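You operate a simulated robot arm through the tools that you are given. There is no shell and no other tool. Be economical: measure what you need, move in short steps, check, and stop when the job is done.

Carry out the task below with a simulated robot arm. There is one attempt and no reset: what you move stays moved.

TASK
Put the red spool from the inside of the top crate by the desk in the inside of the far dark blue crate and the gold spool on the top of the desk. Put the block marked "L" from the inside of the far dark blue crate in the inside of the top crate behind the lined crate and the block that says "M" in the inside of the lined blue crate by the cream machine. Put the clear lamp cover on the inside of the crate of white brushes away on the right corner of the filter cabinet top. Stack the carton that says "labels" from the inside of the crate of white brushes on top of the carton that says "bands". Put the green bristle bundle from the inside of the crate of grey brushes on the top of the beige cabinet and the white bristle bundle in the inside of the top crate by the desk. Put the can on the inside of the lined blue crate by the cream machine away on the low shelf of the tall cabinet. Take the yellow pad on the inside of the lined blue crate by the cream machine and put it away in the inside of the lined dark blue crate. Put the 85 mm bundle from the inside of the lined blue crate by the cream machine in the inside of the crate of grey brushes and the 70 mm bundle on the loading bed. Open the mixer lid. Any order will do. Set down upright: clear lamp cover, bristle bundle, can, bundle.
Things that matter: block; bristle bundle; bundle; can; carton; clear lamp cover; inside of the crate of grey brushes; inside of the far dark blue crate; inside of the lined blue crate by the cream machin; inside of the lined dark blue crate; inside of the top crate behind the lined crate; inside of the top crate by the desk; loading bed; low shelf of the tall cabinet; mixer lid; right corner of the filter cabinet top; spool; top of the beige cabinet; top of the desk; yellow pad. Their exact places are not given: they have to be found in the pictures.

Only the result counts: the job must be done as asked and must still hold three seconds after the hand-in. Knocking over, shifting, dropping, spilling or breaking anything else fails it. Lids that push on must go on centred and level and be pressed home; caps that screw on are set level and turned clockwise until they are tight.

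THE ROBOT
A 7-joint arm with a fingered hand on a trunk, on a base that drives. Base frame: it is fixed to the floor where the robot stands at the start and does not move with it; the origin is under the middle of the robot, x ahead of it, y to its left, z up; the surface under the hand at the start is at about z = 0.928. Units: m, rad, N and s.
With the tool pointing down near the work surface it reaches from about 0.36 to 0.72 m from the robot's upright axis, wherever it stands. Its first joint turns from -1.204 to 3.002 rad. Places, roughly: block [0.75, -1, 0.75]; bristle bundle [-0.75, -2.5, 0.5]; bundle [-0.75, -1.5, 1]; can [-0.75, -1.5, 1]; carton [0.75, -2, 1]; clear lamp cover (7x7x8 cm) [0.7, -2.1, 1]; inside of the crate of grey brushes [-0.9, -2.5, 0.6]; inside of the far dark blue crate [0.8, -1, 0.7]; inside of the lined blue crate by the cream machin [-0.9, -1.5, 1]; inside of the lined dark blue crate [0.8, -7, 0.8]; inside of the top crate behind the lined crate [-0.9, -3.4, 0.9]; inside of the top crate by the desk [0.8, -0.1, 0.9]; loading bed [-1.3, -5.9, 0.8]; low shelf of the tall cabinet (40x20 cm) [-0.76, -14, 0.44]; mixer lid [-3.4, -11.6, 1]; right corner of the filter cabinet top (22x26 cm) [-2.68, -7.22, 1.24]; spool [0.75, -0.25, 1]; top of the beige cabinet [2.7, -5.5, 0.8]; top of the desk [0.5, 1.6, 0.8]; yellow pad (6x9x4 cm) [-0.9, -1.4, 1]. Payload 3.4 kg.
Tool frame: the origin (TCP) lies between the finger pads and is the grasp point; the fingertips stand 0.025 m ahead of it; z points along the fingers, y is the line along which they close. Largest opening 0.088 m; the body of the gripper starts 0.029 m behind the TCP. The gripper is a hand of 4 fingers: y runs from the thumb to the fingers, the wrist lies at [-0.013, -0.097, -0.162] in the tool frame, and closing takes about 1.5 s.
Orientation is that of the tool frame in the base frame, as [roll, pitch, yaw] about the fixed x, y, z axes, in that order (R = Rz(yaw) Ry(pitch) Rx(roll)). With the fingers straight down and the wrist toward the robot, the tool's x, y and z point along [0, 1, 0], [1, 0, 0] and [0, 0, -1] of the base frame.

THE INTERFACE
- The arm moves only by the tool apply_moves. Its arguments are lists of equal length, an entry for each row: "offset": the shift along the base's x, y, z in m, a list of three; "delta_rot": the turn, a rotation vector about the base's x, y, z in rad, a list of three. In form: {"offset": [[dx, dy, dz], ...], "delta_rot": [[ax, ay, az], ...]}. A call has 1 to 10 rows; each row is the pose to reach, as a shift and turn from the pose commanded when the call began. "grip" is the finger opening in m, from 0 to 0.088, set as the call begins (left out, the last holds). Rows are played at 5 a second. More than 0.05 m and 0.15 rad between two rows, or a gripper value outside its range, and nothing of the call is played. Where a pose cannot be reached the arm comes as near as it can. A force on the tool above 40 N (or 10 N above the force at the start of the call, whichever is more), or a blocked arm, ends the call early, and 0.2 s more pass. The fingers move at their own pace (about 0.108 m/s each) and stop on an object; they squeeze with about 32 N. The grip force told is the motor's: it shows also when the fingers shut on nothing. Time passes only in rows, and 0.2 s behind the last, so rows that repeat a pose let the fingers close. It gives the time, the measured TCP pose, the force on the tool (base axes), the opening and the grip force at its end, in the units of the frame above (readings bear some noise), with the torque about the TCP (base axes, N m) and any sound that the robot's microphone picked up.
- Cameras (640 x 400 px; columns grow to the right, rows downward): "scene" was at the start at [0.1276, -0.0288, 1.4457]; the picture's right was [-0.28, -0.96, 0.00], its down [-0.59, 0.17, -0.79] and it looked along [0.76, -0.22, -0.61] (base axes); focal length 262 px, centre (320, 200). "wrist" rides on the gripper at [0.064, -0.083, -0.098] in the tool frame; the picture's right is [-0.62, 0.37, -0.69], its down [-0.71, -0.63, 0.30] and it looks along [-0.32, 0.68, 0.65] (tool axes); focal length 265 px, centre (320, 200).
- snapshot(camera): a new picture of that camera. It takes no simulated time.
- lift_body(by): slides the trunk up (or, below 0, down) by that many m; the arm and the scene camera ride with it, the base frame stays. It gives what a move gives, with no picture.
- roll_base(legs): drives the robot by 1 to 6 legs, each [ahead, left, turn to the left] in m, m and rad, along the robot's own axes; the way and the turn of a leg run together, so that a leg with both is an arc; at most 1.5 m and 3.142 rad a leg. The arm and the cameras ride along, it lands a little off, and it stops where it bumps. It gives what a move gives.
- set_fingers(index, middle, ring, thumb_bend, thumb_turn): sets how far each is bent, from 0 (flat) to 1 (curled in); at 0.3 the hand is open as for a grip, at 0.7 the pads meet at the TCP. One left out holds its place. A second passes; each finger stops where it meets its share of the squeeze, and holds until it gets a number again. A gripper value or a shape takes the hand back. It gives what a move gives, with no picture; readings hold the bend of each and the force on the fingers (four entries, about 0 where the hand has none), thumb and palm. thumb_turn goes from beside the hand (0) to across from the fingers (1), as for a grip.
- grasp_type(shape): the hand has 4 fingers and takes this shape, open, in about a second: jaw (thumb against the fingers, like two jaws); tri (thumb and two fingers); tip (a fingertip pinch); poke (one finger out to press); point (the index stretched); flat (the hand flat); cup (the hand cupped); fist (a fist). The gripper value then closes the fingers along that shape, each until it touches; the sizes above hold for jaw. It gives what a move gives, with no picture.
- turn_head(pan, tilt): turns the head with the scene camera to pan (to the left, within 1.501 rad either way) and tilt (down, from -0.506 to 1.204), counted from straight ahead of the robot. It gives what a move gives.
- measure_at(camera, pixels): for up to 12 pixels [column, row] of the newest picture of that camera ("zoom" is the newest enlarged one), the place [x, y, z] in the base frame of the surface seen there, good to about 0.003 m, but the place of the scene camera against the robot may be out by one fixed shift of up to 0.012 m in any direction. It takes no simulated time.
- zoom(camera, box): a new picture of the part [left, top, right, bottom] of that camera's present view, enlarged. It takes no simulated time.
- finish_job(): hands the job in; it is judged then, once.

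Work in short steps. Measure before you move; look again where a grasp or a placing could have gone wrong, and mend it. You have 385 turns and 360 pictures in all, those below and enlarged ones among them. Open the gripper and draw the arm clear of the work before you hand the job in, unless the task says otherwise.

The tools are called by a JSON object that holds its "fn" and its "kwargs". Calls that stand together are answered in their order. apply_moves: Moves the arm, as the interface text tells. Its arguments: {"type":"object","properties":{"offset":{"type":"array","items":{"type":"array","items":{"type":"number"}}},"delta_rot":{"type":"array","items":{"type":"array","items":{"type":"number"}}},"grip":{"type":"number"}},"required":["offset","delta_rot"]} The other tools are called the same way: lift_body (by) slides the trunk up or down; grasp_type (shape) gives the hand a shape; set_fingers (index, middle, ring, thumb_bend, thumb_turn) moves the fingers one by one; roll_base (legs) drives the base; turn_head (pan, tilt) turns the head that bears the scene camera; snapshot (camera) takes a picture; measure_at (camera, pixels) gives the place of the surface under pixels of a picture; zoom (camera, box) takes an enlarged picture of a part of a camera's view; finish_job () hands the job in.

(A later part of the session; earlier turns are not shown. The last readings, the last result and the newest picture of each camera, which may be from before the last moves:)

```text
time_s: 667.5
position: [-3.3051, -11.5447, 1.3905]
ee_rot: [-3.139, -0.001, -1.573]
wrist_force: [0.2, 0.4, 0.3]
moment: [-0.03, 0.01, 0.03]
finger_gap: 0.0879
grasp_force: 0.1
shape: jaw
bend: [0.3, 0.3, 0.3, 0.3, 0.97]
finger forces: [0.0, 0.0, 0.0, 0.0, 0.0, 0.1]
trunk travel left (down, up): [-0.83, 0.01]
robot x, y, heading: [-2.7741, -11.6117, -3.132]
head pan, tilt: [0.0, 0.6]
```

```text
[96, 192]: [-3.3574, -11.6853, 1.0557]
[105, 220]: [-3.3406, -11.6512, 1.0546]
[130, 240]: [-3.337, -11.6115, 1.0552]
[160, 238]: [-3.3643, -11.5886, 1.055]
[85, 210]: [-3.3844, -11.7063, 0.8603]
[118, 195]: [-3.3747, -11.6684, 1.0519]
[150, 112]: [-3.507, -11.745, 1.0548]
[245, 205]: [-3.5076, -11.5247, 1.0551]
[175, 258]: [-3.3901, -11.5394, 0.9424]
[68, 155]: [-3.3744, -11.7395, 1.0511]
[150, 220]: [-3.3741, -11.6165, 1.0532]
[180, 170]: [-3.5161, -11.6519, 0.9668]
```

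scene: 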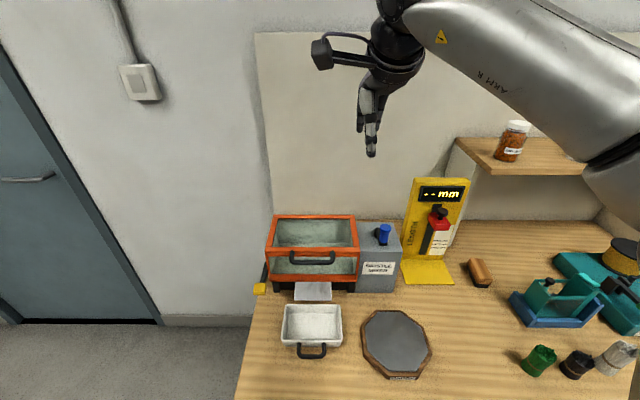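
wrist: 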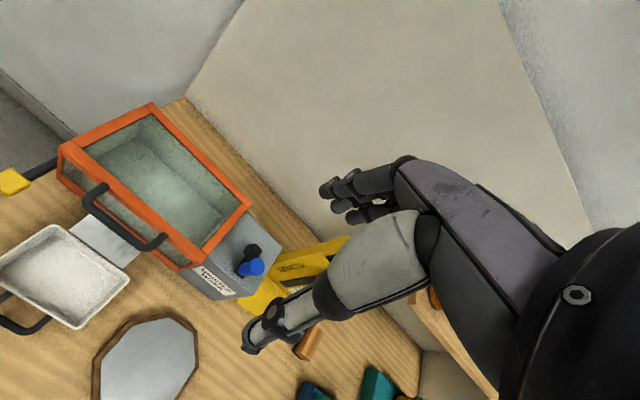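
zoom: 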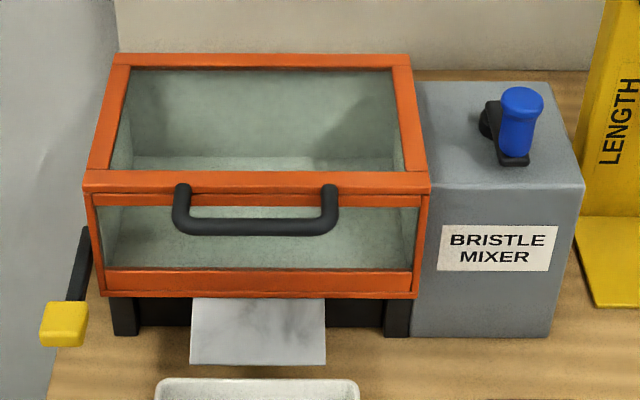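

The handle bar runs along y (-11.685…-11.588) at x≈-3.338, z≈1.05, 3.5 cm in front of the lid rail; the hinge is at x≈-3.51. I move 0.085 m closer and bring the hand above the bar with a 0.03 opening.

{"fn": "roll_base", "kwargs": {"legs": [[0.085, 0, -0.008]]}}

{"fn": "apply_moves", "kwargs": {"offset": [[0.02, -0.03, -0.03], [0.04, -0.06, -0.06], [0.052, -0.092, -0.09], [0.052, -0.092, -0.13], [0.052, -0.092, -0.17], [0.052, -0.092, -0.21], [0.052, -0.092, -0.25]], "delta_rot": [[0, 0, 0], [0, 0, 0], [0, 0, 0], [0, 0, 0], [0, 0, 0], [0, 0, 0], [0, 0, 0]], "grip": 0.03}}

{"fn": "snapshot", "kwargs": {"camera": "wrist"}}

{"fn": "turn_head", "kwargs": {"pan": 0.0, "tilt": 0.8}}

{"fn": "snapshot", "kwargs": {"camera": "scene"}}

```text
time_s: 668.6
position: [-3.3922, -11.5412, 1.39]
ee_rot: [-3.139, -0.001, -1.581]
wrist_force: [-0.5, -0.2, 0.3]
moment: [-0.01, 0.0, -0.01]
finger_gap: 0.088
grasp_force: 0.0
shape: jaw
bend: [0.3, 0.3, 0.3, 0.3, 0.97]
finger forces: [0.1, 0.0, 0.0, 0.0, 0.2, 0.0]
trunk travel left (down, up): [-0.83, 0.01]
robot x, y, heading: [-2.8592, -11.6146, 3.14]
head pan, tilt: [0.0, 0.6]
```

```text
time_s: 670.2
position: [-3.3414, -11.6349, 1.1379]
ee_rot: [-3.139, 0.0, -1.58]
wrist_force: [0.4, -0.2, -1.4]
moment: [-0.01, -0.04, 0.01]
finger_gap: 0.0304
grasp_force: 0.1
shape: jaw
bend: [0.74, 0.51, 0.49, 0.73, 1.0]
finger forces: [0.0, 0.0, 0.0, 0.0, 0.0, 0.0]
trunk travel left (down, up): [-0.83, 0.01]
robot x, y, heading: [-2.8619, -11.616, 3.144]
head pan, tilt: [0.0, 0.6]
```

```text
186 pictures are left
```

wrist: 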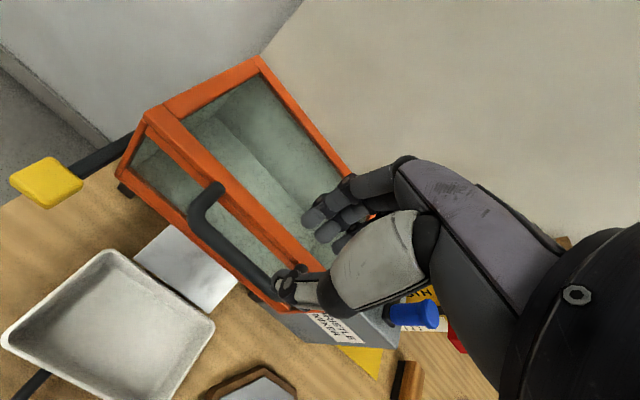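

```text
time_s: 671.0
position: [-3.3399, -11.6335, 1.1382]
ee_rot: [-3.14, -0.001, -1.583]
wrist_force: [-0.7, -0.3, -0.1]
moment: [-0.01, 0.0, 0.0]
finger_gap: 0.0304
grasp_force: 0.0
shape: jaw
bend: [0.74, 0.51, 0.49, 0.73, 1.0]
finger forces: [0.0, 0.0, 0.0, 0.0, 0.0, 0.0]
trunk travel left (down, up): [-0.83, 0.01]
robot x, y, heading: [-2.8576, -11.6151, 3.144]
head pan, tilt: [0.0, 0.799]
```

```text
185 pictures are left
```

scene: 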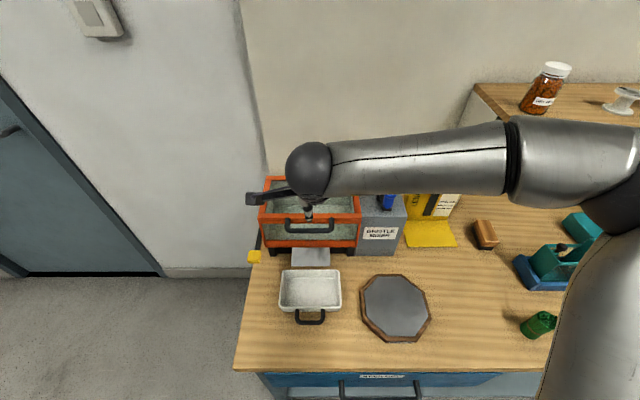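

I measure the actual positions of thumb tip, fingertips, and handle bar in this view.

{"fn": "measure_at", "kwargs": {"camera": "wrist", "pixels": [[280, 292], [290, 275], [300, 293], [312, 216], [325, 230], [342, 240], [205, 205], [235, 250], [260, 278], [250, 235], [225, 205], [285, 262]]}}

{"fn": "zoom", "kwargs": {"camera": "wrist", "box": [180, 160, 400, 330]}}

```text
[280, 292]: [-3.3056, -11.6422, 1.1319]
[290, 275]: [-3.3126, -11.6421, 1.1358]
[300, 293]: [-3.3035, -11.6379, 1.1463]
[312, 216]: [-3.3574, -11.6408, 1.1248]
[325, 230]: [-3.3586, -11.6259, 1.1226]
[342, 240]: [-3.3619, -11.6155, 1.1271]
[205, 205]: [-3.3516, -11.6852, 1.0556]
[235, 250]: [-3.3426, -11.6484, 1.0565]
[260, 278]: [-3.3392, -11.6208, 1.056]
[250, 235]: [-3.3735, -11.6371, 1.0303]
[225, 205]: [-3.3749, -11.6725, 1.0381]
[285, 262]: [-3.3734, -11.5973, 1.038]
```

```text
2.35 times, centred on (290, 245) of wrist
```

zoom: 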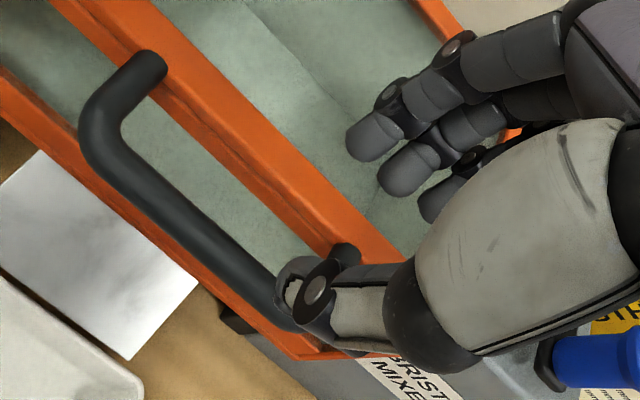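

Fingertips sit at x≈-3.36, within the gap between bar (back -3.347) and rail (-3.3735). I shift +4 mm in x and lower carefully.

{"fn": "apply_moves", "kwargs": {"offset": [[0.004, -0.002, -0.03], [0.004, -0.002, -0.055], [0.004, -0.002, -0.07], [0.004, -0.002, -0.08]], "delta_rot": [[0, 0, 0], [0, 0, 0], [0, 0, 0], [0, 0, 0]]}}

{"fn": "zoom", "kwargs": {"camera": "wrist", "box": [180, 160, 400, 330]}}

```text
time_s: 672.0
position: [-3.3335, -11.6346, 1.0599]
ee_rot: [-3.142, -0.001, -1.581]
wrist_force: [1.2, -0.8, 0.6]
moment: [0.03, 0.01, -0.01]
finger_gap: 0.0298
grasp_force: 0.1
shape: jaw
bend: [0.74, 0.52, 0.49, 0.73, 1.0]
finger forces: [0.0, 0.9, 0.1, 0.0, 0.1, 0.0]
trunk travel left (down, up): [-0.83, 0.01]
robot x, y, heading: [-2.8596, -11.6107, 3.142]
head pan, tilt: [0.0, 0.799]
```

```text
2.35 times, centred on (290, 245) of wrist
```

zoom: 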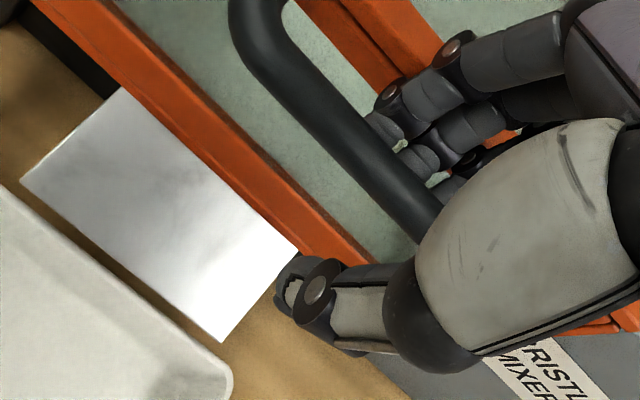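

The fingers are behind the bar and the thumb in front. I close on it.

{"fn": "apply_moves", "kwargs": {"offset": [[0, 0, 0], [0, 0, 0], [0, 0, 0], [0, 0, 0], [0, 0, 0], [0, 0, 0]], "delta_rot": [[0, 0, 0], [0, 0, 0], [0, 0, 0], [0, 0, 0], [0, 0, 0], [0, 0, 0]], "grip": 0.005}}

{"fn": "zoom", "kwargs": {"camera": "wrist", "box": [180, 160, 400, 330]}}

```text
time_s: 673.4
position: [-3.3377, -11.6339, 1.0577]
ee_rot: [-3.138, -0.002, -1.581]
wrist_force: [-6.3, 0.2, -1.1]
moment: [-0.01, 0.09, 0.06]
finger_gap: 0.0053
grasp_force: 0.0
shape: jaw
bend: [0.71, 0.66, 0.63, 0.72, 1.0]
finger forces: [2.7, 0.9, 2.5, 0.1, 0.1, 0.0]
trunk travel left (down, up): [-0.83, 0.01]
robot x, y, heading: [-2.8586, -11.6108, 3.143]
head pan, tilt: [0.0, 0.799]
```

```text
2.35 times, centred on (290, 245) of wrist
```

zoom: 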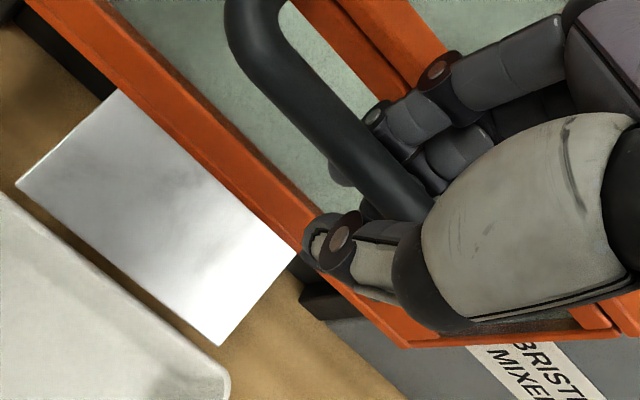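

The fingers now hook under the bar. I lift along the lid's arc about the hinge.

{"fn": "apply_moves", "kwargs": {"offset": [[-0.002, 0, 0.022], [-0.0056, 0, 0.0426], [-0.012, 0, 0.063], [-0.0211, 0, 0.0825], [-0.033, 0, 0.1], [-0.0461, 0, 0.1172]], "delta_rot": [[0, 0, 0], [0, 0, 0], [0, 0, 0], [0, 0, 0], [0, 0, 0], [0, 0, 0]]}}

{"fn": "snapshot", "kwargs": {"camera": "wrist"}}

{"fn": "zoom", "kwargs": {"camera": "scene", "box": [230, 130, 430, 290]}}

```text
time_s: 674.8
position: [-3.3824, -11.6338, 1.1744]
ee_rot: [-3.139, 0.0, -1.581]
wrist_force: [-2.3, 0.2, -3.9]
moment: [0.01, -0.04, 0.04]
finger_gap: 0.0055
grasp_force: 0.0
shape: jaw
bend: [0.71, 0.66, 0.65, 0.72, 1.0]
finger forces: [2.4, 0.0, 2.0, 0.0, 0.0, 0.0]
trunk travel left (down, up): [-0.83, 0.01]
robot x, y, heading: [-2.8607, -11.6169, 3.14]
head pan, tilt: [0.0, 0.799]
```

```text
181 pictures are left
```

wrist: 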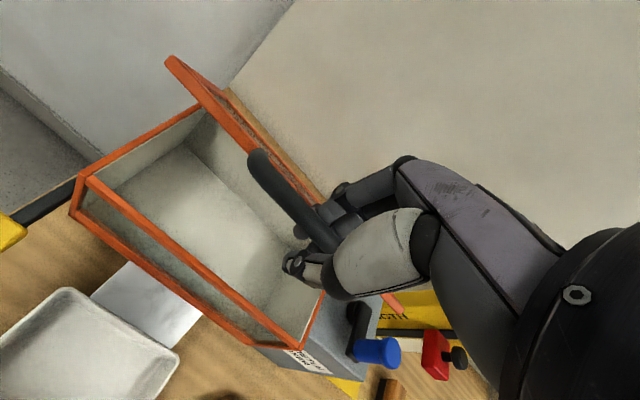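

```text
2.50 times, centred on (330, 210) of scene
```

zoom: 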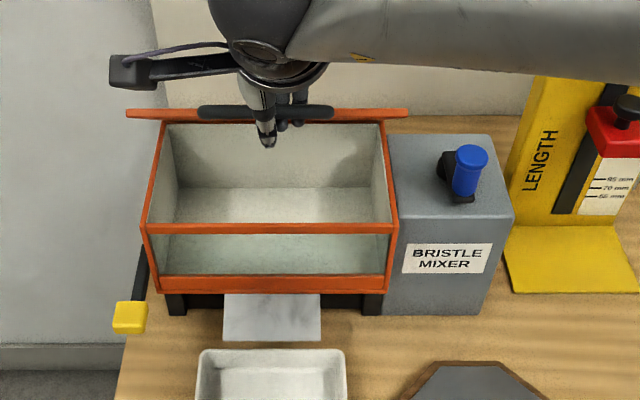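

The lid is opening. I continue the arc to about vertical and slightly beyond.

{"fn": "apply_moves", "kwargs": {"offset": [[-0.0155, 0, 0.015], [-0.033, 0, 0.0275], [-0.052, 0, 0.038], [-0.0717, 0, 0.046], [-0.089, 0, 0.0505], [-0.1052, 0, 0.0535], [-0.12, 0, 0.055], [-0.135, 0, 0.055], [-0.15, 0, 0.053]], "delta_rot": [[0, 0, 0], [0, 0, 0], [0, 0, 0], [0, 0, 0], [0, 0, 0], [0, 0, 0], [0, 0, 0], [0, 0, 0], [0, 0, 0]]}}

{"fn": "snapshot", "kwargs": {"camera": "wrist"}}

{"fn": "zoom", "kwargs": {"camera": "scene", "box": [230, 110, 430, 290]}}

```text
time_s: 676.8
position: [-3.5335, -11.6361, 1.2296]
ee_rot: [-3.138, 0.0, -1.581]
wrist_force: [-0.6, 0.9, 0.1]
moment: [0.03, 0.0, 0.05]
finger_gap: 0.0049
grasp_force: 0.1
shape: jaw
bend: [0.71, 0.66, 0.66, 0.72, 1.0]
finger forces: [0.1, 0.0, 0.1, 0.0, 0.0, 0.0]
trunk travel left (down, up): [-0.83, 0.01]
robot x, y, heading: [-2.8558, -11.6163, 3.143]
head pan, tilt: [0.0, 0.799]
```

```text
179 pictures are left
```

wrist: 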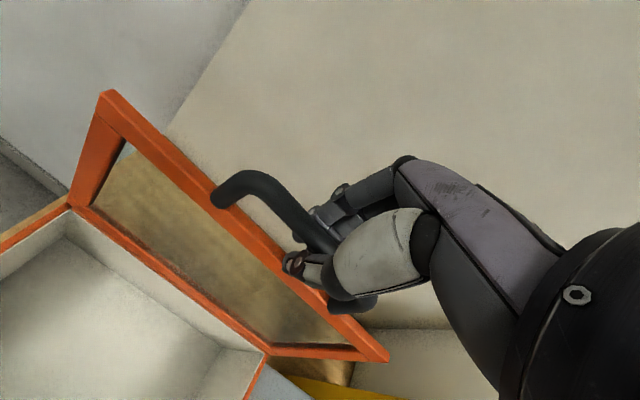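

```text
2.22 times, centred on (330, 200) of scene
```

zoom: 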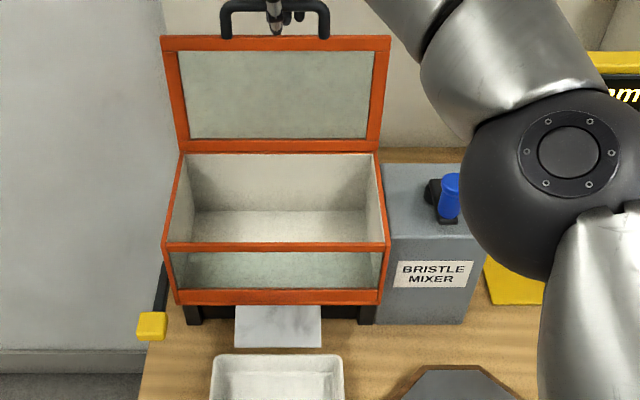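

Past vertical (~98°). I push it a bit further back until it resists.

{"fn": "apply_moves", "kwargs": {"offset": [[-0.015, 0, -0.002], [-0.03, 0, -0.006], [-0.045, 0, -0.011], [-0.055, 0, -0.016]], "delta_rot": [[0, 0, 0], [0, 0, 0], [0, 0, 0], [0, 0, 0]]}}

{"fn": "snapshot", "kwargs": {"camera": "wrist"}}

```text
time_s: 677.8
position: [-3.55, -11.6298, 1.2094]
ee_rot: [-3.141, 0.0, -1.581]
wrist_force: [-0.6, -0.9, 0.4]
moment: [-0.01, 0.02, 0.04]
finger_gap: 0.0051
grasp_force: 0.1
shape: jaw
bend: [0.71, 0.66, 0.66, 0.72, 1.0]
finger forces: [0.6, 0.4, 0.6, 0.1, 1.0, 0.0]
out of reach, approached as far as the arm can: row 1, 2, 3, 4
trunk travel left (down, up): [-0.83, 0.01]
robot x, y, heading: [-2.8568, -11.61, 3.142]
head pan, tilt: [0.0, 0.799]
```

```text
177 pictures are left
```

wrist: 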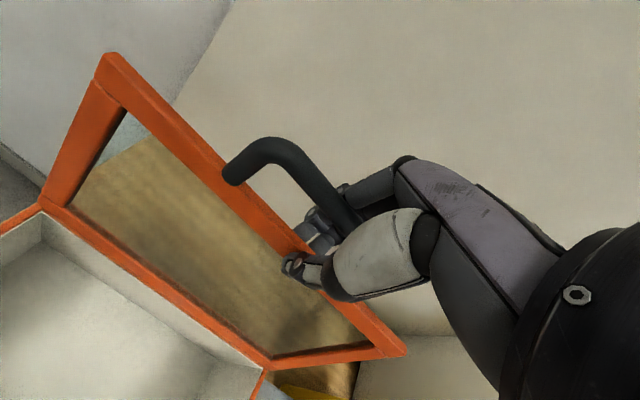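

I open moderately and rise straight up off the bar.

{"fn": "apply_moves", "kwargs": {"offset": [[0, 0, 0.003], [0, 0, 0.003], [0, 0, 0.003], [0, 0, 0.02], [0.005, 0, 0.05], [0.01, 0, 0.08]], "delta_rot": [[0, 0, 0], [0, 0, 0], [0, 0, 0], [0, 0, 0], [0, 0, 0], [0, 0, 0]], "grip": 0.06}}

{"fn": "snapshot", "kwargs": {"camera": "wrist"}}

{"fn": "zoom", "kwargs": {"camera": "scene", "box": [230, 110, 430, 290]}}

```text
time_s: 679.2
position: [-3.5223, -11.6274, 1.2802]
ee_rot: [-3.141, 0.001, -1.579]
wrist_force: [0.5, -0.3, 1.6]
moment: [0.06, 0.03, -0.02]
finger_gap: 0.0598
grasp_force: 0.0
shape: jaw
bend: [0.28, 0.38, 0.34, 0.6, 1.0]
finger forces: [0.1, 0.0, 0.0, 0.0, 0.1, 0.0]
out of reach, approached as far as the arm can: row 5, 6
trunk travel left (down, up): [-0.83, 0.01]
robot x, y, heading: [-2.8617, -11.6133, 3.136]
head pan, tilt: [0.0, 0.799]
```

```text
176 pictures are left
```

wrist: 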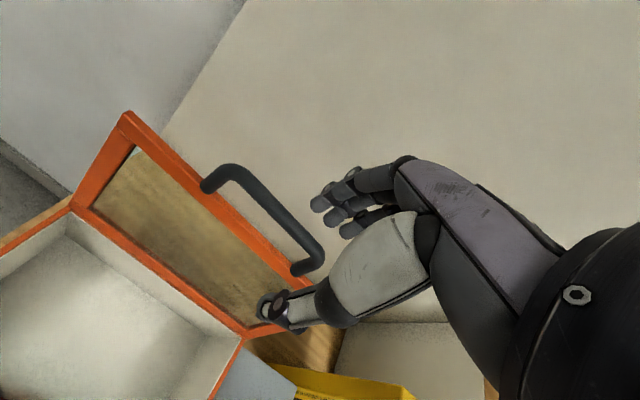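

```text
2.22 times, centred on (330, 200) of scene
```

zoom: 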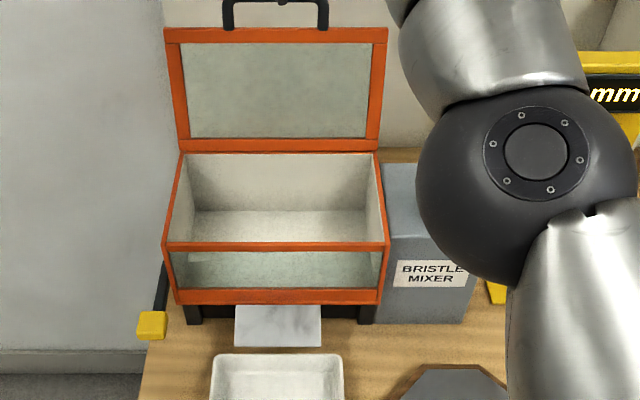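

The lid stands open. I measure its angle.

{"fn": "measure_at", "kwargs": {"camera": "wrist", "pixels": [[125, 118], [200, 205], [280, 205], [300, 235], [250, 320], [75, 205], [240, 250], [170, 165]]}}

```text
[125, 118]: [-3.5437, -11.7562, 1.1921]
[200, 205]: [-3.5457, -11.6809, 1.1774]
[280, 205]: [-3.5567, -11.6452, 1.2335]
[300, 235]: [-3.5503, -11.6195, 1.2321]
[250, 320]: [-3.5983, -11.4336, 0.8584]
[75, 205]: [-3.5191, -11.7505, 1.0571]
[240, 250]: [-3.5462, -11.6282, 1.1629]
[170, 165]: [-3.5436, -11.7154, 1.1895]
```

The lid is ~100° open and stays. To clear the bar before retracting, I tilt the hand outward a little and raise it.

{"fn": "apply_moves", "kwargs": {"offset": [[0, 0, 0.01], [0, 0, 0.03], [0, 0, 0.05], [0.0, 0, 0.07]], "delta_rot": [[0, 0.06, 0], [0, 0.12, 0], [0, 0.16, 0], [0, 0.2, 0]]}}

{"fn": "snapshot", "kwargs": {"camera": "wrist"}}

```text
time_s: 680.2
position: [-3.5234, -11.6274, 1.3513]
ee_rot: [2.944, -0.004, -1.58]
wrist_force: [-0.3, 0.1, 0.4]
moment: [0.02, -0.05, 0.01]
finger_gap: 0.0596
grasp_force: 0.1
shape: jaw
bend: [0.28, 0.38, 0.34, 0.6, 1.0]
finger forces: [0.0, 0.0, 0.0, 0.0, 0.0, 0.0]
trunk travel left (down, up): [-0.83, 0.01]
robot x, y, heading: [-2.8578, -11.6127, 3.141]
head pan, tilt: [0.0, 0.799]
```

```text
174 pictures are left
```

wrist: 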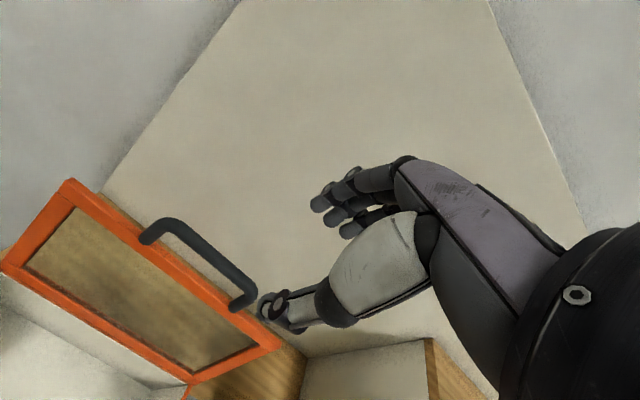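

Clear. I back off, level and retract the hand, and set off north.

{"fn": "roll_base", "kwargs": {"legs": [[-0.36, 0, 0]]}}

{"fn": "apply_moves", "kwargs": {"offset": [[0.04, 0, -0.01], [0.08, 0, -0.02], [0.12, 0, -0.03], [0.16, 0, -0.04], [0.2, 0, -0.05]], "delta_rot": [[0, -0.04, 0], [0, -0.08, 0], [0, -0.12, 0], [0, -0.16, 0], [0, -0.198, 0]], "grip": 0.088}}

{"fn": "roll_base", "kwargs": {"legs": [[0, 0, -1.57], [1.5, 0, 0], [1.45, 0, 0]]}}

{"fn": "turn_head", "kwargs": {"pan": 0.0, "tilt": 0.4}}

{"fn": "snapshot", "kwargs": {"camera": "scene"}}

```text
time_s: 682.5
position: [-3.168, -11.6272, 1.3512]
ee_rot: [2.943, -0.004, -1.584]
wrist_force: [-0.3, -0.4, -0.3]
moment: [0.04, 0.03, 0.01]
finger_gap: 0.0599
grasp_force: 0.0
shape: jaw
bend: [0.28, 0.38, 0.34, 0.6, 1.0]
finger forces: [0.0, 0.0, 0.0, 0.0, 0.0, 0.1]
trunk travel left (down, up): [-0.83, 0.01]
robot x, y, heading: [-2.5039, -11.6149, 3.14]
head pan, tilt: [0.0, 0.799]
```

```text
time_s: 683.7
position: [-2.968, -11.625, 1.303]
ee_rot: [3.14, 0.0, -1.586]
wrist_force: [-0.9, 0.4, 0.3]
moment: [0.0, 0.03, 0.0]
finger_gap: 0.0877
grasp_force: 0.1
shape: jaw
bend: [0.3, 0.3, 0.3, 0.3, 0.98]
finger forces: [0.0, 0.1, 0.0, 0.1, 0.0, 0.1]
trunk travel left (down, up): [-0.83, 0.01]
robot x, y, heading: [-2.5032, -11.6108, 3.133]
head pan, tilt: [0.0, 0.799]
```

```text
time_s: 701.7
position: [-2.6824, -8.1984, 1.3026]
ee_rot: [-3.14, -0.001, -3.074]
wrist_force: [-0.5, -0.1, -0.1]
moment: [-0.04, 0.0, 0.0]
finger_gap: 0.0877
grasp_force: 0.1
shape: jaw
bend: [0.3, 0.3, 0.3, 0.3, 0.98]
finger forces: [0.1, 0.1, 0.0, 0.0, 0.1, 0.0]
trunk travel left (down, up): [-0.83, 0.01]
robot x, y, heading: [-2.6362, -8.6609, 1.65]
head pan, tilt: [0.0, 0.799]
```

```text
time_s: 702.6
position: [-2.6817, -8.1966, 1.3026]
ee_rot: [-3.14, -0.001, -3.073]
wrist_force: [0.0, -0.2, 0.7]
moment: [0.01, -0.04, -0.03]
finger_gap: 0.0879
grasp_force: 0.1
shape: jaw
bend: [0.3, 0.3, 0.3, 0.3, 0.98]
finger forces: [0.1, 0.0, 0.0, 0.0, 0.1, 0.0]
trunk travel left (down, up): [-0.83, 0.01]
robot x, y, heading: [-2.6346, -8.6604, 1.647]
head pan, tilt: [0.0, 0.4]
```

```text
173 pictures are left
```

scene: 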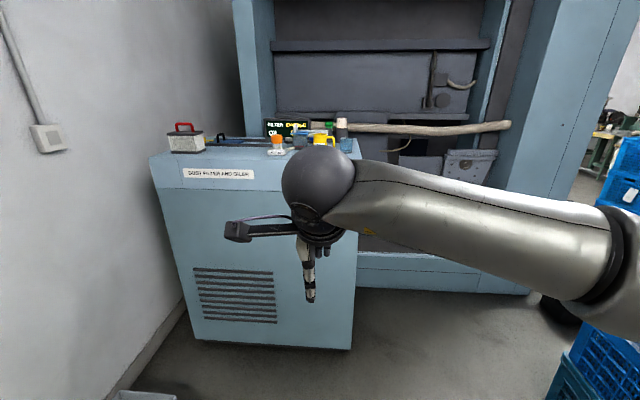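

I continue: turn east, drive to x≈0.11, turn north.

{"fn": "roll_base", "kwargs": {"legs": [[0, 0, -1.648], [1.4, 0, 0], [1.35, 0, 0], [0, 0, 1.57]]}}

```text
time_s: 723.8
position: [0.139, -8.3297, 1.3029]
ee_rot: [-3.14, 0.0, 3.069]
wrist_force: [0.1, 0.1, 0.2]
moment: [0.01, -0.04, -0.01]
finger_gap: 0.0878
grasp_force: 0.0
shape: jaw
bend: [0.3, 0.3, 0.3, 0.3, 0.98]
finger forces: [0.0, 0.0, 0.0, 0.1, 0.0, 0.0]
trunk travel left (down, up): [-0.83, 0.01]
robot x, y, heading: [0.1215, -8.797, 1.509]
head pan, tilt: [0.0, 0.4]
```

{"fn": "roll_base", "kwargs": {"legs": [[0, 0.02, 0.062], [1.4, 0, 0], [1.4, 0, 0]]}}

```text
time_s: 737.8
position: [0.1815, -5.5419, 1.3026]
ee_rot: [3.141, -0.002, 3.087]
wrist_force: [0.5, -0.2, -0.1]
moment: [0.03, 0.0, -0.01]
finger_gap: 0.0874
grasp_force: 0.0
shape: jaw
bend: [0.3, 0.3, 0.3, 0.3, 0.98]
finger forces: [0.0, 0.0, 0.0, 0.0, 0.1, 0.0]
trunk travel left (down, up): [-0.83, 0.01]
robot x, y, heading: [0.1694, -6.0121, 1.524]
head pan, tilt: [0.0, 0.4]
```

I shift left to x≈0.02 to clear the blue stack and continue north.

{"fn": "roll_base", "kwargs": {"legs": [[0, 0.15, 0.047], [1.5, 0, 0], [1.5, 0, 0], [1.45, 0, 0]]}}

```text
time_s: 759.7
position: [0.0106, -1.1636, 1.3035]
ee_rot: [3.14, 0.002, 3.085]
wrist_force: [-0.2, -0.5, 0.1]
moment: [0.01, 0.01, 0.0]
finger_gap: 0.0877
grasp_force: 0.1
shape: jaw
bend: [0.3, 0.3, 0.3, 0.3, 0.98]
finger forces: [0.1, 0.0, 0.1, 0.0, 0.0, 0.0]
trunk travel left (down, up): [-0.83, 0.01]
robot x, y, heading: [-0.0026, -1.631, 1.525]
head pan, tilt: [0.0, 0.4]
```

{"fn": "roll_base", "kwargs": {"legs": [[0, 0, 1.617], [0.24, -0.17, 0]]}}

{"fn": "apply_moves", "kwargs": {"offset": [[-0.04, 0, -0.02], [-0.07, 0, -0.04], [-0.1, 0, -0.06], [-0.1, 0, -0.09]], "delta_rot": [[0, 0, 0], [0, 0, 0], [0, 0, 0], [0, 0, 0]]}}

{"fn": "snapshot", "kwargs": {"camera": "wrist"}}

{"fn": "turn_head", "kwargs": {"pan": 0.0, "tilt": 0.9}}

{"fn": "snapshot", "kwargs": {"camera": "scene"}}

```text
time_s: 765.6
position: [-0.7067, -1.4742, 1.3023]
ee_rot: [3.141, 0.0, -1.571]
wrist_force: [-0.1, 0.5, 1.3]
moment: [-0.01, -0.01, 0.0]
finger_gap: 0.0877
grasp_force: 0.1
shape: jaw
bend: [0.3, 0.3, 0.3, 0.3, 0.98]
finger forces: [0.0, 0.1, 0.0, 0.0, 0.0, 0.0]
trunk travel left (down, up): [-0.83, 0.01]
robot x, y, heading: [-0.2384, -1.4586, -3.129]
head pan, tilt: [0.0, 0.4]
```

```text
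time_s: 766.6
position: [-0.8074, -1.4752, 1.2124]
ee_rot: [3.141, -0.002, -1.571]
wrist_force: [0.0, 0.9, 0.4]
moment: [0.0, 0.0, 0.0]
finger_gap: 0.0879
grasp_force: 0.1
shape: jaw
bend: [0.3, 0.3, 0.3, 0.3, 0.98]
finger forces: [0.0, 0.0, 0.0, 0.1, 0.0, 0.0]
trunk travel left (down, up): [-0.83, 0.01]
robot x, y, heading: [-0.2382, -1.4592, -3.138]
head pan, tilt: [0.0, 0.4]
```

```text
172 pictures are left
```

wrist: 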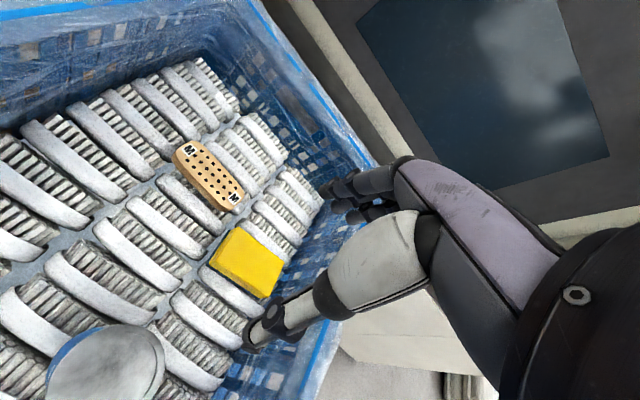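

```text
time_s: 767.6
position: [-0.8083, -1.4752, 1.2141]
ee_rot: [3.141, 0.001, -1.572]
wrist_force: [0.1, 0.4, -0.2]
moment: [0.0, 0.01, 0.01]
finger_gap: 0.0878
grasp_force: 0.1
shape: jaw
bend: [0.3, 0.3, 0.3, 0.3, 0.98]
finger forces: [0.1, 0.0, 0.1, 0.1, 0.1, 0.0]
trunk travel left (down, up): [-0.83, 0.01]
robot x, y, heading: [-0.2393, -1.4567, -3.132]
head pan, tilt: [0.0, 0.901]
```

```text
171 pictures are left
```

scene: 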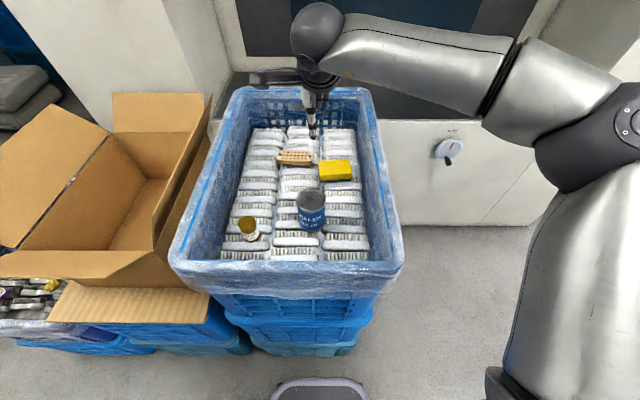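

{"fn": "measure_at", "kwargs": {"camera": "wrist", "pixels": [[237, 230], [283, 262], [260, 297], [212, 262], [247, 262], [215, 250], [270, 275], [225, 275], [105, 370], [150, 345], [100, 335], [120, 400]]}}

```text
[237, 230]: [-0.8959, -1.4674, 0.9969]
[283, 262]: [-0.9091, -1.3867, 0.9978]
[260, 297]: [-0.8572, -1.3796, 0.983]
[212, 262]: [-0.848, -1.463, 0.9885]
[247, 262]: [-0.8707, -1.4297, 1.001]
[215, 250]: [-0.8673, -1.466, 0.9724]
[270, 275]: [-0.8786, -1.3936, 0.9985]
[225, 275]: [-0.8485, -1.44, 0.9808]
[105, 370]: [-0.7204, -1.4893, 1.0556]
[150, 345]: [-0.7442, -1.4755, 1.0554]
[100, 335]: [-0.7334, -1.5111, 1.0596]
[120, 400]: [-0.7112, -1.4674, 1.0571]
```

Pad centre (-0.8775,-1.424), rotated ~9°. I move above with yaw +0.15 and descend to z≈1.008.

{"fn": "apply_moves", "kwargs": {"offset": [[-0.035, 0.025, -0.02], [-0.07, 0.051, -0.04], [-0.07, 0.051, -0.08], [-0.07, 0.051, -0.12], [-0.07, 0.051, -0.16], [-0.07, 0.051, -0.19], [-0.07, 0.051, -0.204]], "delta_rot": [[0, 0, 0.07], [0, 0, 0.15], [0, 0, 0.15], [0, 0, 0.15], [0, 0, 0.15], [0, 0, 0.15], [0, 0, 0.15]]}}

{"fn": "snapshot", "kwargs": {"camera": "wrist"}}

```text
time_s: 769.2
position: [-0.8782, -1.4219, 1.0079]
ee_rot: [3.14, 0.0, -1.421]
wrist_force: [0.2, 1.5, -0.7]
moment: [-0.02, -0.03, 0.04]
finger_gap: 0.0879
grasp_force: 0.1
shape: jaw
bend: [0.3, 0.3, 0.3, 0.3, 0.98]
finger forces: [0.0, 0.0, 0.0, 0.0, 0.1, 0.1]
trunk travel left (down, up): [-0.83, 0.01]
robot x, y, heading: [-0.2366, -1.4549, -3.128]
head pan, tilt: [0.0, 0.901]
```

```text
170 pictures are left
```

wrist: 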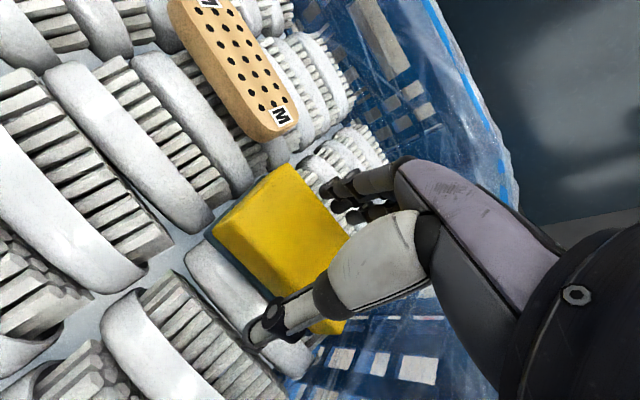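

No contact, pad between fingers. I close and lift.

{"fn": "apply_moves", "kwargs": {"offset": [[0, 0, 0], [0, 0, 0], [0, 0, 0], [0, 0, 0], [0, 0, 0], [0, 0, 0], [0, 0, 0]], "delta_rot": [[0, 0, 0], [0, 0, 0], [0, 0, 0], [0, 0, 0], [0, 0, 0], [0, 0, 0], [0, 0, 0]], "grip": 0.025}}

{"fn": "apply_moves", "kwargs": {"offset": [[0, 0, 0.02], [0, 0, 0.06], [0, 0, 0.1], [0, 0, 0.14], [0.04, 0, 0.17], [0.08, 0, 0.2], [0.12, 0, 0.22], [0.16, 0, 0.24]], "delta_rot": [[0, 0, 0], [0, 0, 0], [0, 0, 0], [0, 0, 0], [0, 0, 0], [0, 0, 0], [0, 0, 0], [0, 0, 0]]}}

{"fn": "snapshot", "kwargs": {"camera": "wrist"}}

```text
time_s: 770.8
position: [-0.8779, -1.4239, 1.0085]
ee_rot: [3.14, 0.0, -1.42]
wrist_force: [-1.0, -0.6, -0.2]
moment: [0.03, 0.02, 0.02]
finger_gap: 0.0495
grasp_force: 32.2
shape: jaw
bend: [0.74, 0.43, 0.4, 0.66, 0.99]
finger forces: [16.4, 8.9, 4.0, 0.1, 29.2, 0.0]
trunk travel left (down, up): [-0.83, 0.01]
robot x, y, heading: [-0.2391, -1.4582, -3.136]
head pan, tilt: [0.0, 0.901]
```

```text
time_s: 772.6
position: [-0.7134, -1.4223, 1.2486]
ee_rot: [3.139, 0.001, -1.419]
wrist_force: [0.7, 0.1, -0.8]
moment: [0.0, 0.01, -0.01]
finger_gap: 0.0493
grasp_force: 32.7
shape: jaw
bend: [0.74, 0.43, 0.4, 0.66, 0.99]
finger forces: [16.5, 8.8, 4.0, 0.0, 29.4, 0.1]
trunk travel left (down, up): [-0.83, 0.01]
robot x, y, heading: [-0.2382, -1.4561, -3.133]
head pan, tilt: [0.0, 0.901]
```

```text
169 pictures are left
```

wrist: 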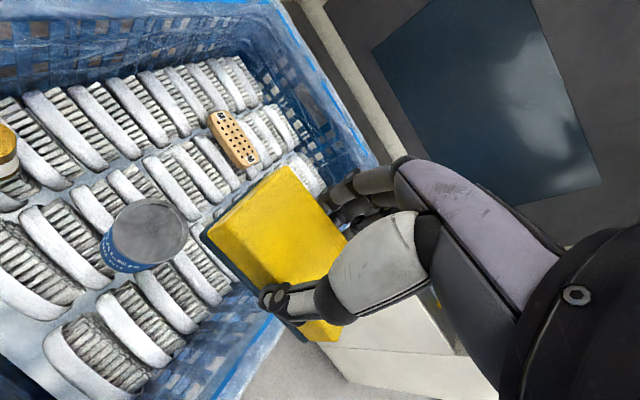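

Held. I back out, turn south and drive to the lined dark-blue crate at (0.8,-7).

{"fn": "roll_base", "kwargs": {"legs": [[-0.28, 0, 0], [0, 0, 1.562], [1.5, 0, 0], [1.5, 0, 0]]}}

```text
time_s: 792.5
position: [0.3846, -4.9134, 1.2474]
ee_rot: [-3.141, -0.002, 0.27]
wrist_force: [-0.5, -0.2, 0.0]
moment: [-0.02, 0.03, 0.01]
finger_gap: 0.0487
grasp_force: 31.7
shape: jaw
bend: [0.74, 0.43, 0.41, 0.66, 0.98]
finger forces: [16.4, 8.7, 4.1, 0.0, 29.4, 0.2]
trunk travel left (down, up): [-0.83, 0.01]
robot x, y, heading: [0.3637, -4.4317, -1.445]
head pan, tilt: [0.0, 0.901]
```

Heading had drifted; I correct it and move back to x≈0.03, and look left-behind at the crates passed.

{"fn": "roll_base", "kwargs": {"legs": [[0, 0, -0.126], [0, -0.33, 0]]}}

{"fn": "turn_head", "kwargs": {"pan": 1.5, "tilt": 0.7}}

{"fn": "snapshot", "kwargs": {"camera": "scene"}}

```text
time_s: 795.3
position: [0.0011, -4.9139, 1.2491]
ee_rot: [3.141, 0.001, 0.151]
wrist_force: [-1.1, -0.3, -1.4]
moment: [-0.02, -0.03, 0.05]
finger_gap: 0.0487
grasp_force: 31.8
shape: jaw
bend: [0.74, 0.43, 0.41, 0.66, 0.98]
finger forces: [16.5, 8.7, 4.2, 0.0, 29.4, 0.0]
trunk travel left (down, up): [-0.83, 0.01]
robot x, y, heading: [0.0386, -4.4365, -1.563]
head pan, tilt: [0.0, 0.901]
```

```text
time_s: 796.9
position: [0.0009, -4.9132, 1.2488]
ee_rot: [3.14, -0.001, 0.149]
wrist_force: [0.5, 0.6, -1.2]
moment: [0.03, 0.03, 0.0]
finger_gap: 0.0489
grasp_force: 31.9
shape: jaw
bend: [0.74, 0.43, 0.41, 0.66, 0.98]
finger forces: [16.5, 8.7, 4.2, 0.0, 29.2, 0.0]
trunk travel left (down, up): [-0.83, 0.01]
robot x, y, heading: [0.0355, -4.437, -1.559]
head pan, tilt: [1.499, 0.7]
```

```text
168 pictures are left
```

scene: 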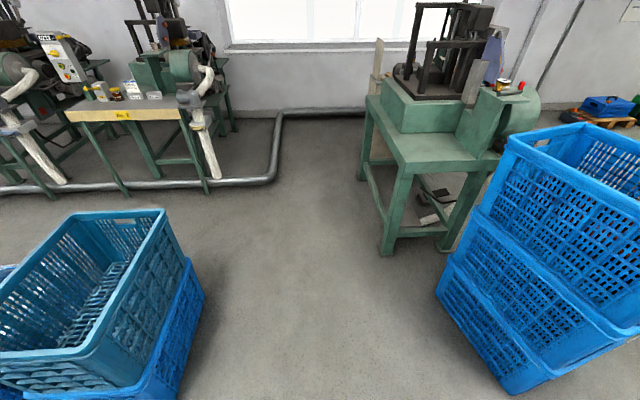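

{"fn": "measure_at", "kwargs": {"camera": "scene", "pixels": [[175, 390], [203, 295], [88, 355], [162, 212], [75, 215], [125, 300]]}}

```text
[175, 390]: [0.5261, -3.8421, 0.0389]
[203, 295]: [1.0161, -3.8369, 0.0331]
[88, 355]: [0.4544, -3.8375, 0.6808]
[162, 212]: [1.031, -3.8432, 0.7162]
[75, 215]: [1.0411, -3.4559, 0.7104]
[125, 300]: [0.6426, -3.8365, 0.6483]
```

Undisturbed. I go on south to y≈-7.05 and turn left to face the lined dark-blue crate.

{"fn": "roll_base", "kwargs": {"legs": [[0, 0, -0.02], [1.3, 0, 0], [1.3, 0, 0]]}}

{"fn": "roll_base", "kwargs": {"legs": [[0, 0, 1.57]]}}

{"fn": "turn_head", "kwargs": {"pan": 0.0, "tilt": 0.8}}

{"fn": "snapshot", "kwargs": {"camera": "scene"}}

{"fn": "snapshot", "kwargs": {"camera": "wrist"}}

```text
time_s: 809.6
position: [-0.0274, -7.4604, 1.2486]
ee_rot: [3.141, -0.002, 0.154]
wrist_force: [-0.2, 0.9, 0.0]
moment: [-0.01, 0.01, 0.04]
finger_gap: 0.0489
grasp_force: 32.1
shape: jaw
bend: [0.74, 0.43, 0.41, 0.66, 0.98]
finger forces: [16.6, 8.7, 4.2, 0.1, 29.4, 0.0]
trunk travel left (down, up): [-0.83, 0.01]
robot x, y, heading: [0.0103, -6.9818, -1.563]
head pan, tilt: [1.499, 0.7]
```

```text
time_s: 813.9
position: [0.487, -7.0087, 1.249]
ee_rot: [3.141, 0.0, 1.744]
wrist_force: [-0.2, 0.4, -0.4]
moment: [0.0, -0.03, -0.05]
finger_gap: 0.0487
grasp_force: 31.6
shape: jaw
bend: [0.74, 0.43, 0.41, 0.67, 0.98]
finger forces: [16.4, 8.5, 4.1, 0.0, 28.8, 0.0]
trunk travel left (down, up): [-0.83, 0.01]
robot x, y, heading: [0.01, -6.9818, 0.031]
head pan, tilt: [1.499, 0.7]
```

```text
time_s: 815.5
position: [0.4852, -7.0108, 1.2487]
ee_rot: [3.14, 0.001, 1.743]
wrist_force: [0.3, 0.2, -0.9]
moment: [0.0, -0.01, 0.0]
finger_gap: 0.0484
grasp_force: 32.3
shape: jaw
bend: [0.74, 0.43, 0.41, 0.67, 0.98]
finger forces: [16.3, 8.6, 4.1, 0.0, 28.8, 0.0]
trunk travel left (down, up): [-0.83, 0.01]
robot x, y, heading: [0.0103, -6.9834, 0.03]
head pan, tilt: [0.0, 0.799]
```

```text
167 pictures are left
```

scene: 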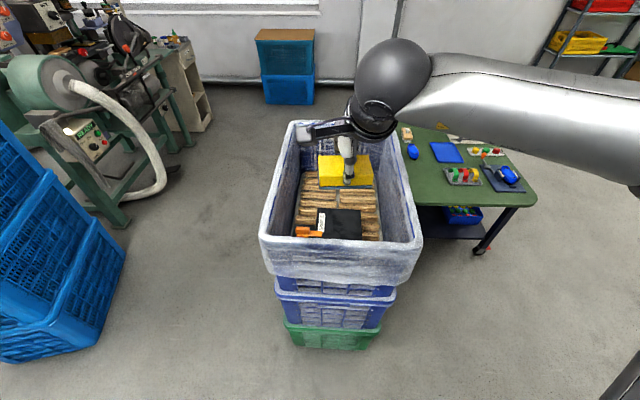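

```text
166 pictures are left
```

wrist: 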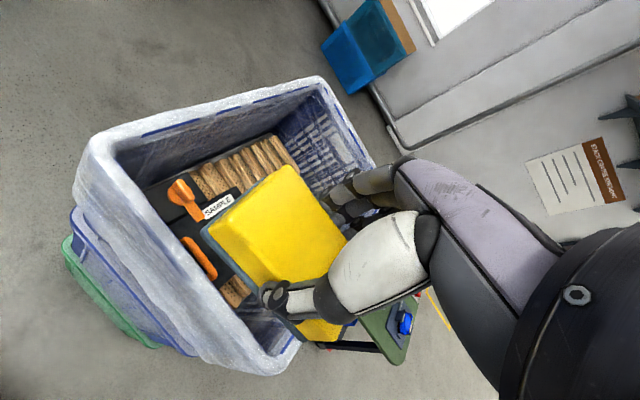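

{"fn": "measure_at", "kwargs": {"camera": "scene", "pixels": [[340, 225], [310, 205], [360, 205], [330, 195], [310, 230], [370, 195], [300, 185], [270, 245], [410, 245], [300, 130], [380, 185], [345, 345]]}}

{"fn": "zoom", "kwargs": {"camera": "scene", "box": [255, 110, 425, 280]}}

```text
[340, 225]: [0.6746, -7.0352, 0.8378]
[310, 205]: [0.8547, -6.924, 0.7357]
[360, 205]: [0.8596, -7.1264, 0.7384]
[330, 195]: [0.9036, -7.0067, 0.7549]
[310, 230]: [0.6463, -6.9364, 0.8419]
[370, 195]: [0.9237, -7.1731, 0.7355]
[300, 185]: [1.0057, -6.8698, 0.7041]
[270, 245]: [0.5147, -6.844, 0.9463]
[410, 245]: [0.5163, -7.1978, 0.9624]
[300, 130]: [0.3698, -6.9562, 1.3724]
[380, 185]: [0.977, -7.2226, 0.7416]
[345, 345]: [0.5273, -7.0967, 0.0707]
```

```text
2.35 times, centred on (340, 195) of scene
```

zoom: 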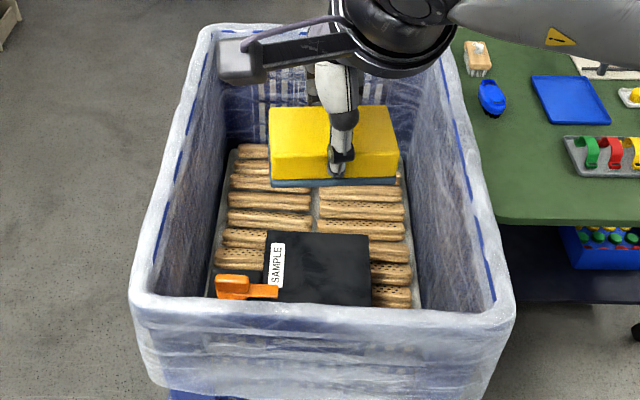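

I'll set the pad on the wooden parts at about (0.87,-7.03), surface z≈0.75. I drive ahead 0.19, lower the trunk 0.1 and extend.

{"fn": "roll_base", "kwargs": {"legs": [[0.19, 0, -0.03]]}}

{"fn": "lift_body", "kwargs": {"by": -0.1}}

{"fn": "apply_moves", "kwargs": {"offset": [[0.04, 0, 0], [0.08, 0, 0], [0.12, 0, 0], [0.16, 0, -0.02], [0.19, 0, -0.05], [0.19, 0, -0.09], [0.19, 0, -0.13], [0.19, 0, -0.17], [0.19, 0, -0.21], [0.19, 0, -0.25]], "delta_rot": [[0, 0, 0], [0, 0, 0], [0, 0, 0], [0, 0, 0], [0, 0, 0], [0, 0, 0], [0, 0, 0], [0, 0, 0], [0, 0, 0], [0, 0, 0]]}}

{"fn": "snapshot", "kwargs": {"camera": "wrist"}}

{"fn": "snapshot", "kwargs": {"camera": "scene"}}

```text
time_s: 817.1
position: [0.6754, -7.0201, 1.2489]
ee_rot: [3.141, -0.001, 1.715]
wrist_force: [-0.2, -0.7, 0.2]
moment: [-0.04, 0.01, 0.0]
finger_gap: 0.0485
grasp_force: 31.9
shape: jaw
bend: [0.74, 0.43, 0.41, 0.67, 0.98]
finger forces: [16.3, 8.5, 4.0, 0.0, 28.9, 0.1]
trunk travel left (down, up): [-0.83, 0.01]
robot x, y, heading: [0.1973, -6.9736, 0.004]
head pan, tilt: [0.0, 0.799]
```

```text
time_s: 818.4
position: [0.6755, -7.0214, 1.1487]
ee_rot: [3.141, 0.001, 1.713]
wrist_force: [0.0, 0.8, -1.1]
moment: [0.06, -0.02, -0.01]
finger_gap: 0.0485
grasp_force: 32.6
shape: jaw
bend: [0.74, 0.43, 0.41, 0.67, 0.98]
finger forces: [16.2, 8.5, 4.0, 0.1, 29.0, 0.0]
trunk travel left (down, up): [-0.73, 0.11]
robot x, y, heading: [0.1998, -6.9792, 0.002]
head pan, tilt: [0.0, 0.799]
```

```text
time_s: 820.6
position: [0.8671, -7.0226, 0.8958]
ee_rot: [3.14, -0.001, 1.714]
wrist_force: [-0.9, 0.3, -0.2]
moment: [0.0, 0.03, -0.01]
finger_gap: 0.0485
grasp_force: 31.9
shape: jaw
bend: [0.74, 0.43, 0.41, 0.67, 0.98]
finger forces: [16.3, 8.4, 4.1, 0.1, 28.9, 0.1]
trunk travel left (down, up): [-0.73, 0.11]
robot x, y, heading: [0.202, -6.9804, 0.004]
head pan, tilt: [0.0, 0.799]
```

```text
164 pictures are left
```

wrist: 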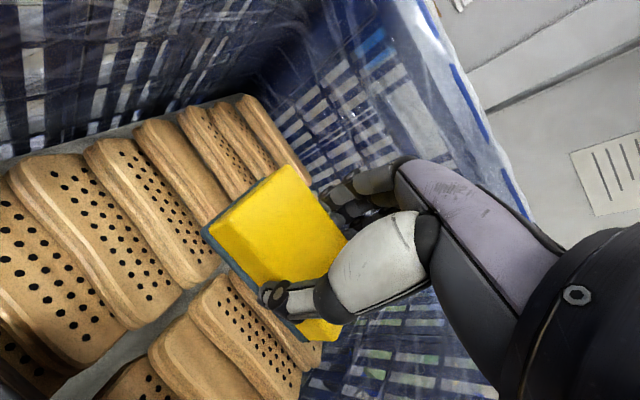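

```text
163 pictures are left
```

scene: 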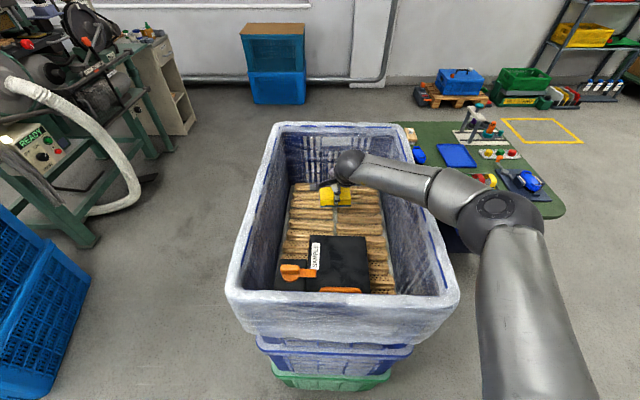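

{"fn": "measure_at", "kwargs": {"camera": "scene", "pixels": [[400, 178], [425, 185], [450, 190], [410, 195], [440, 215], [412, 155], [430, 230], [425, 203]]}}

```text
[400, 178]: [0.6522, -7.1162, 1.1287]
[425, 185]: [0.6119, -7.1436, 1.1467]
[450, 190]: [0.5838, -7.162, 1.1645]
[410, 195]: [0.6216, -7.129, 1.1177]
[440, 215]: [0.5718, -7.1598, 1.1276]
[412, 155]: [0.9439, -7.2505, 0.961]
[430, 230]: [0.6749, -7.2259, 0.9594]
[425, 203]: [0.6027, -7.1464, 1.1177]
```

Forearm clears the rim by several cm. I lower to contact around TCP 0.80.

{"fn": "apply_moves", "kwargs": {"offset": [[0, 0, -0.03], [0, 0, -0.06], [0, 0, -0.075], [0, 0, -0.082], [0, 0, -0.088], [0, 0, -0.094], [0, 0, -0.1]], "delta_rot": [[0, 0, 0], [0, 0, 0], [0, 0, 0], [0, 0, 0], [0, 0, 0], [0, 0, 0], [0, 0, 0]]}}

```text
time_s: 822.2
position: [0.8644, -7.0211, 0.7974]
ee_rot: [3.138, 0.0, 1.714]
wrist_force: [0.3, 0.7, 0.1]
moment: [0.0, -0.03, 0.04]
finger_gap: 0.0483
grasp_force: 31.8
shape: jaw
bend: [0.74, 0.43, 0.41, 0.67, 0.98]
finger forces: [16.3, 8.4, 4.0, 0.0, 28.9, 0.0]
trunk travel left (down, up): [-0.73, 0.11]
robot x, y, heading: [0.1968, -6.9785, 0.002]
head pan, tilt: [0.0, 0.799]
```

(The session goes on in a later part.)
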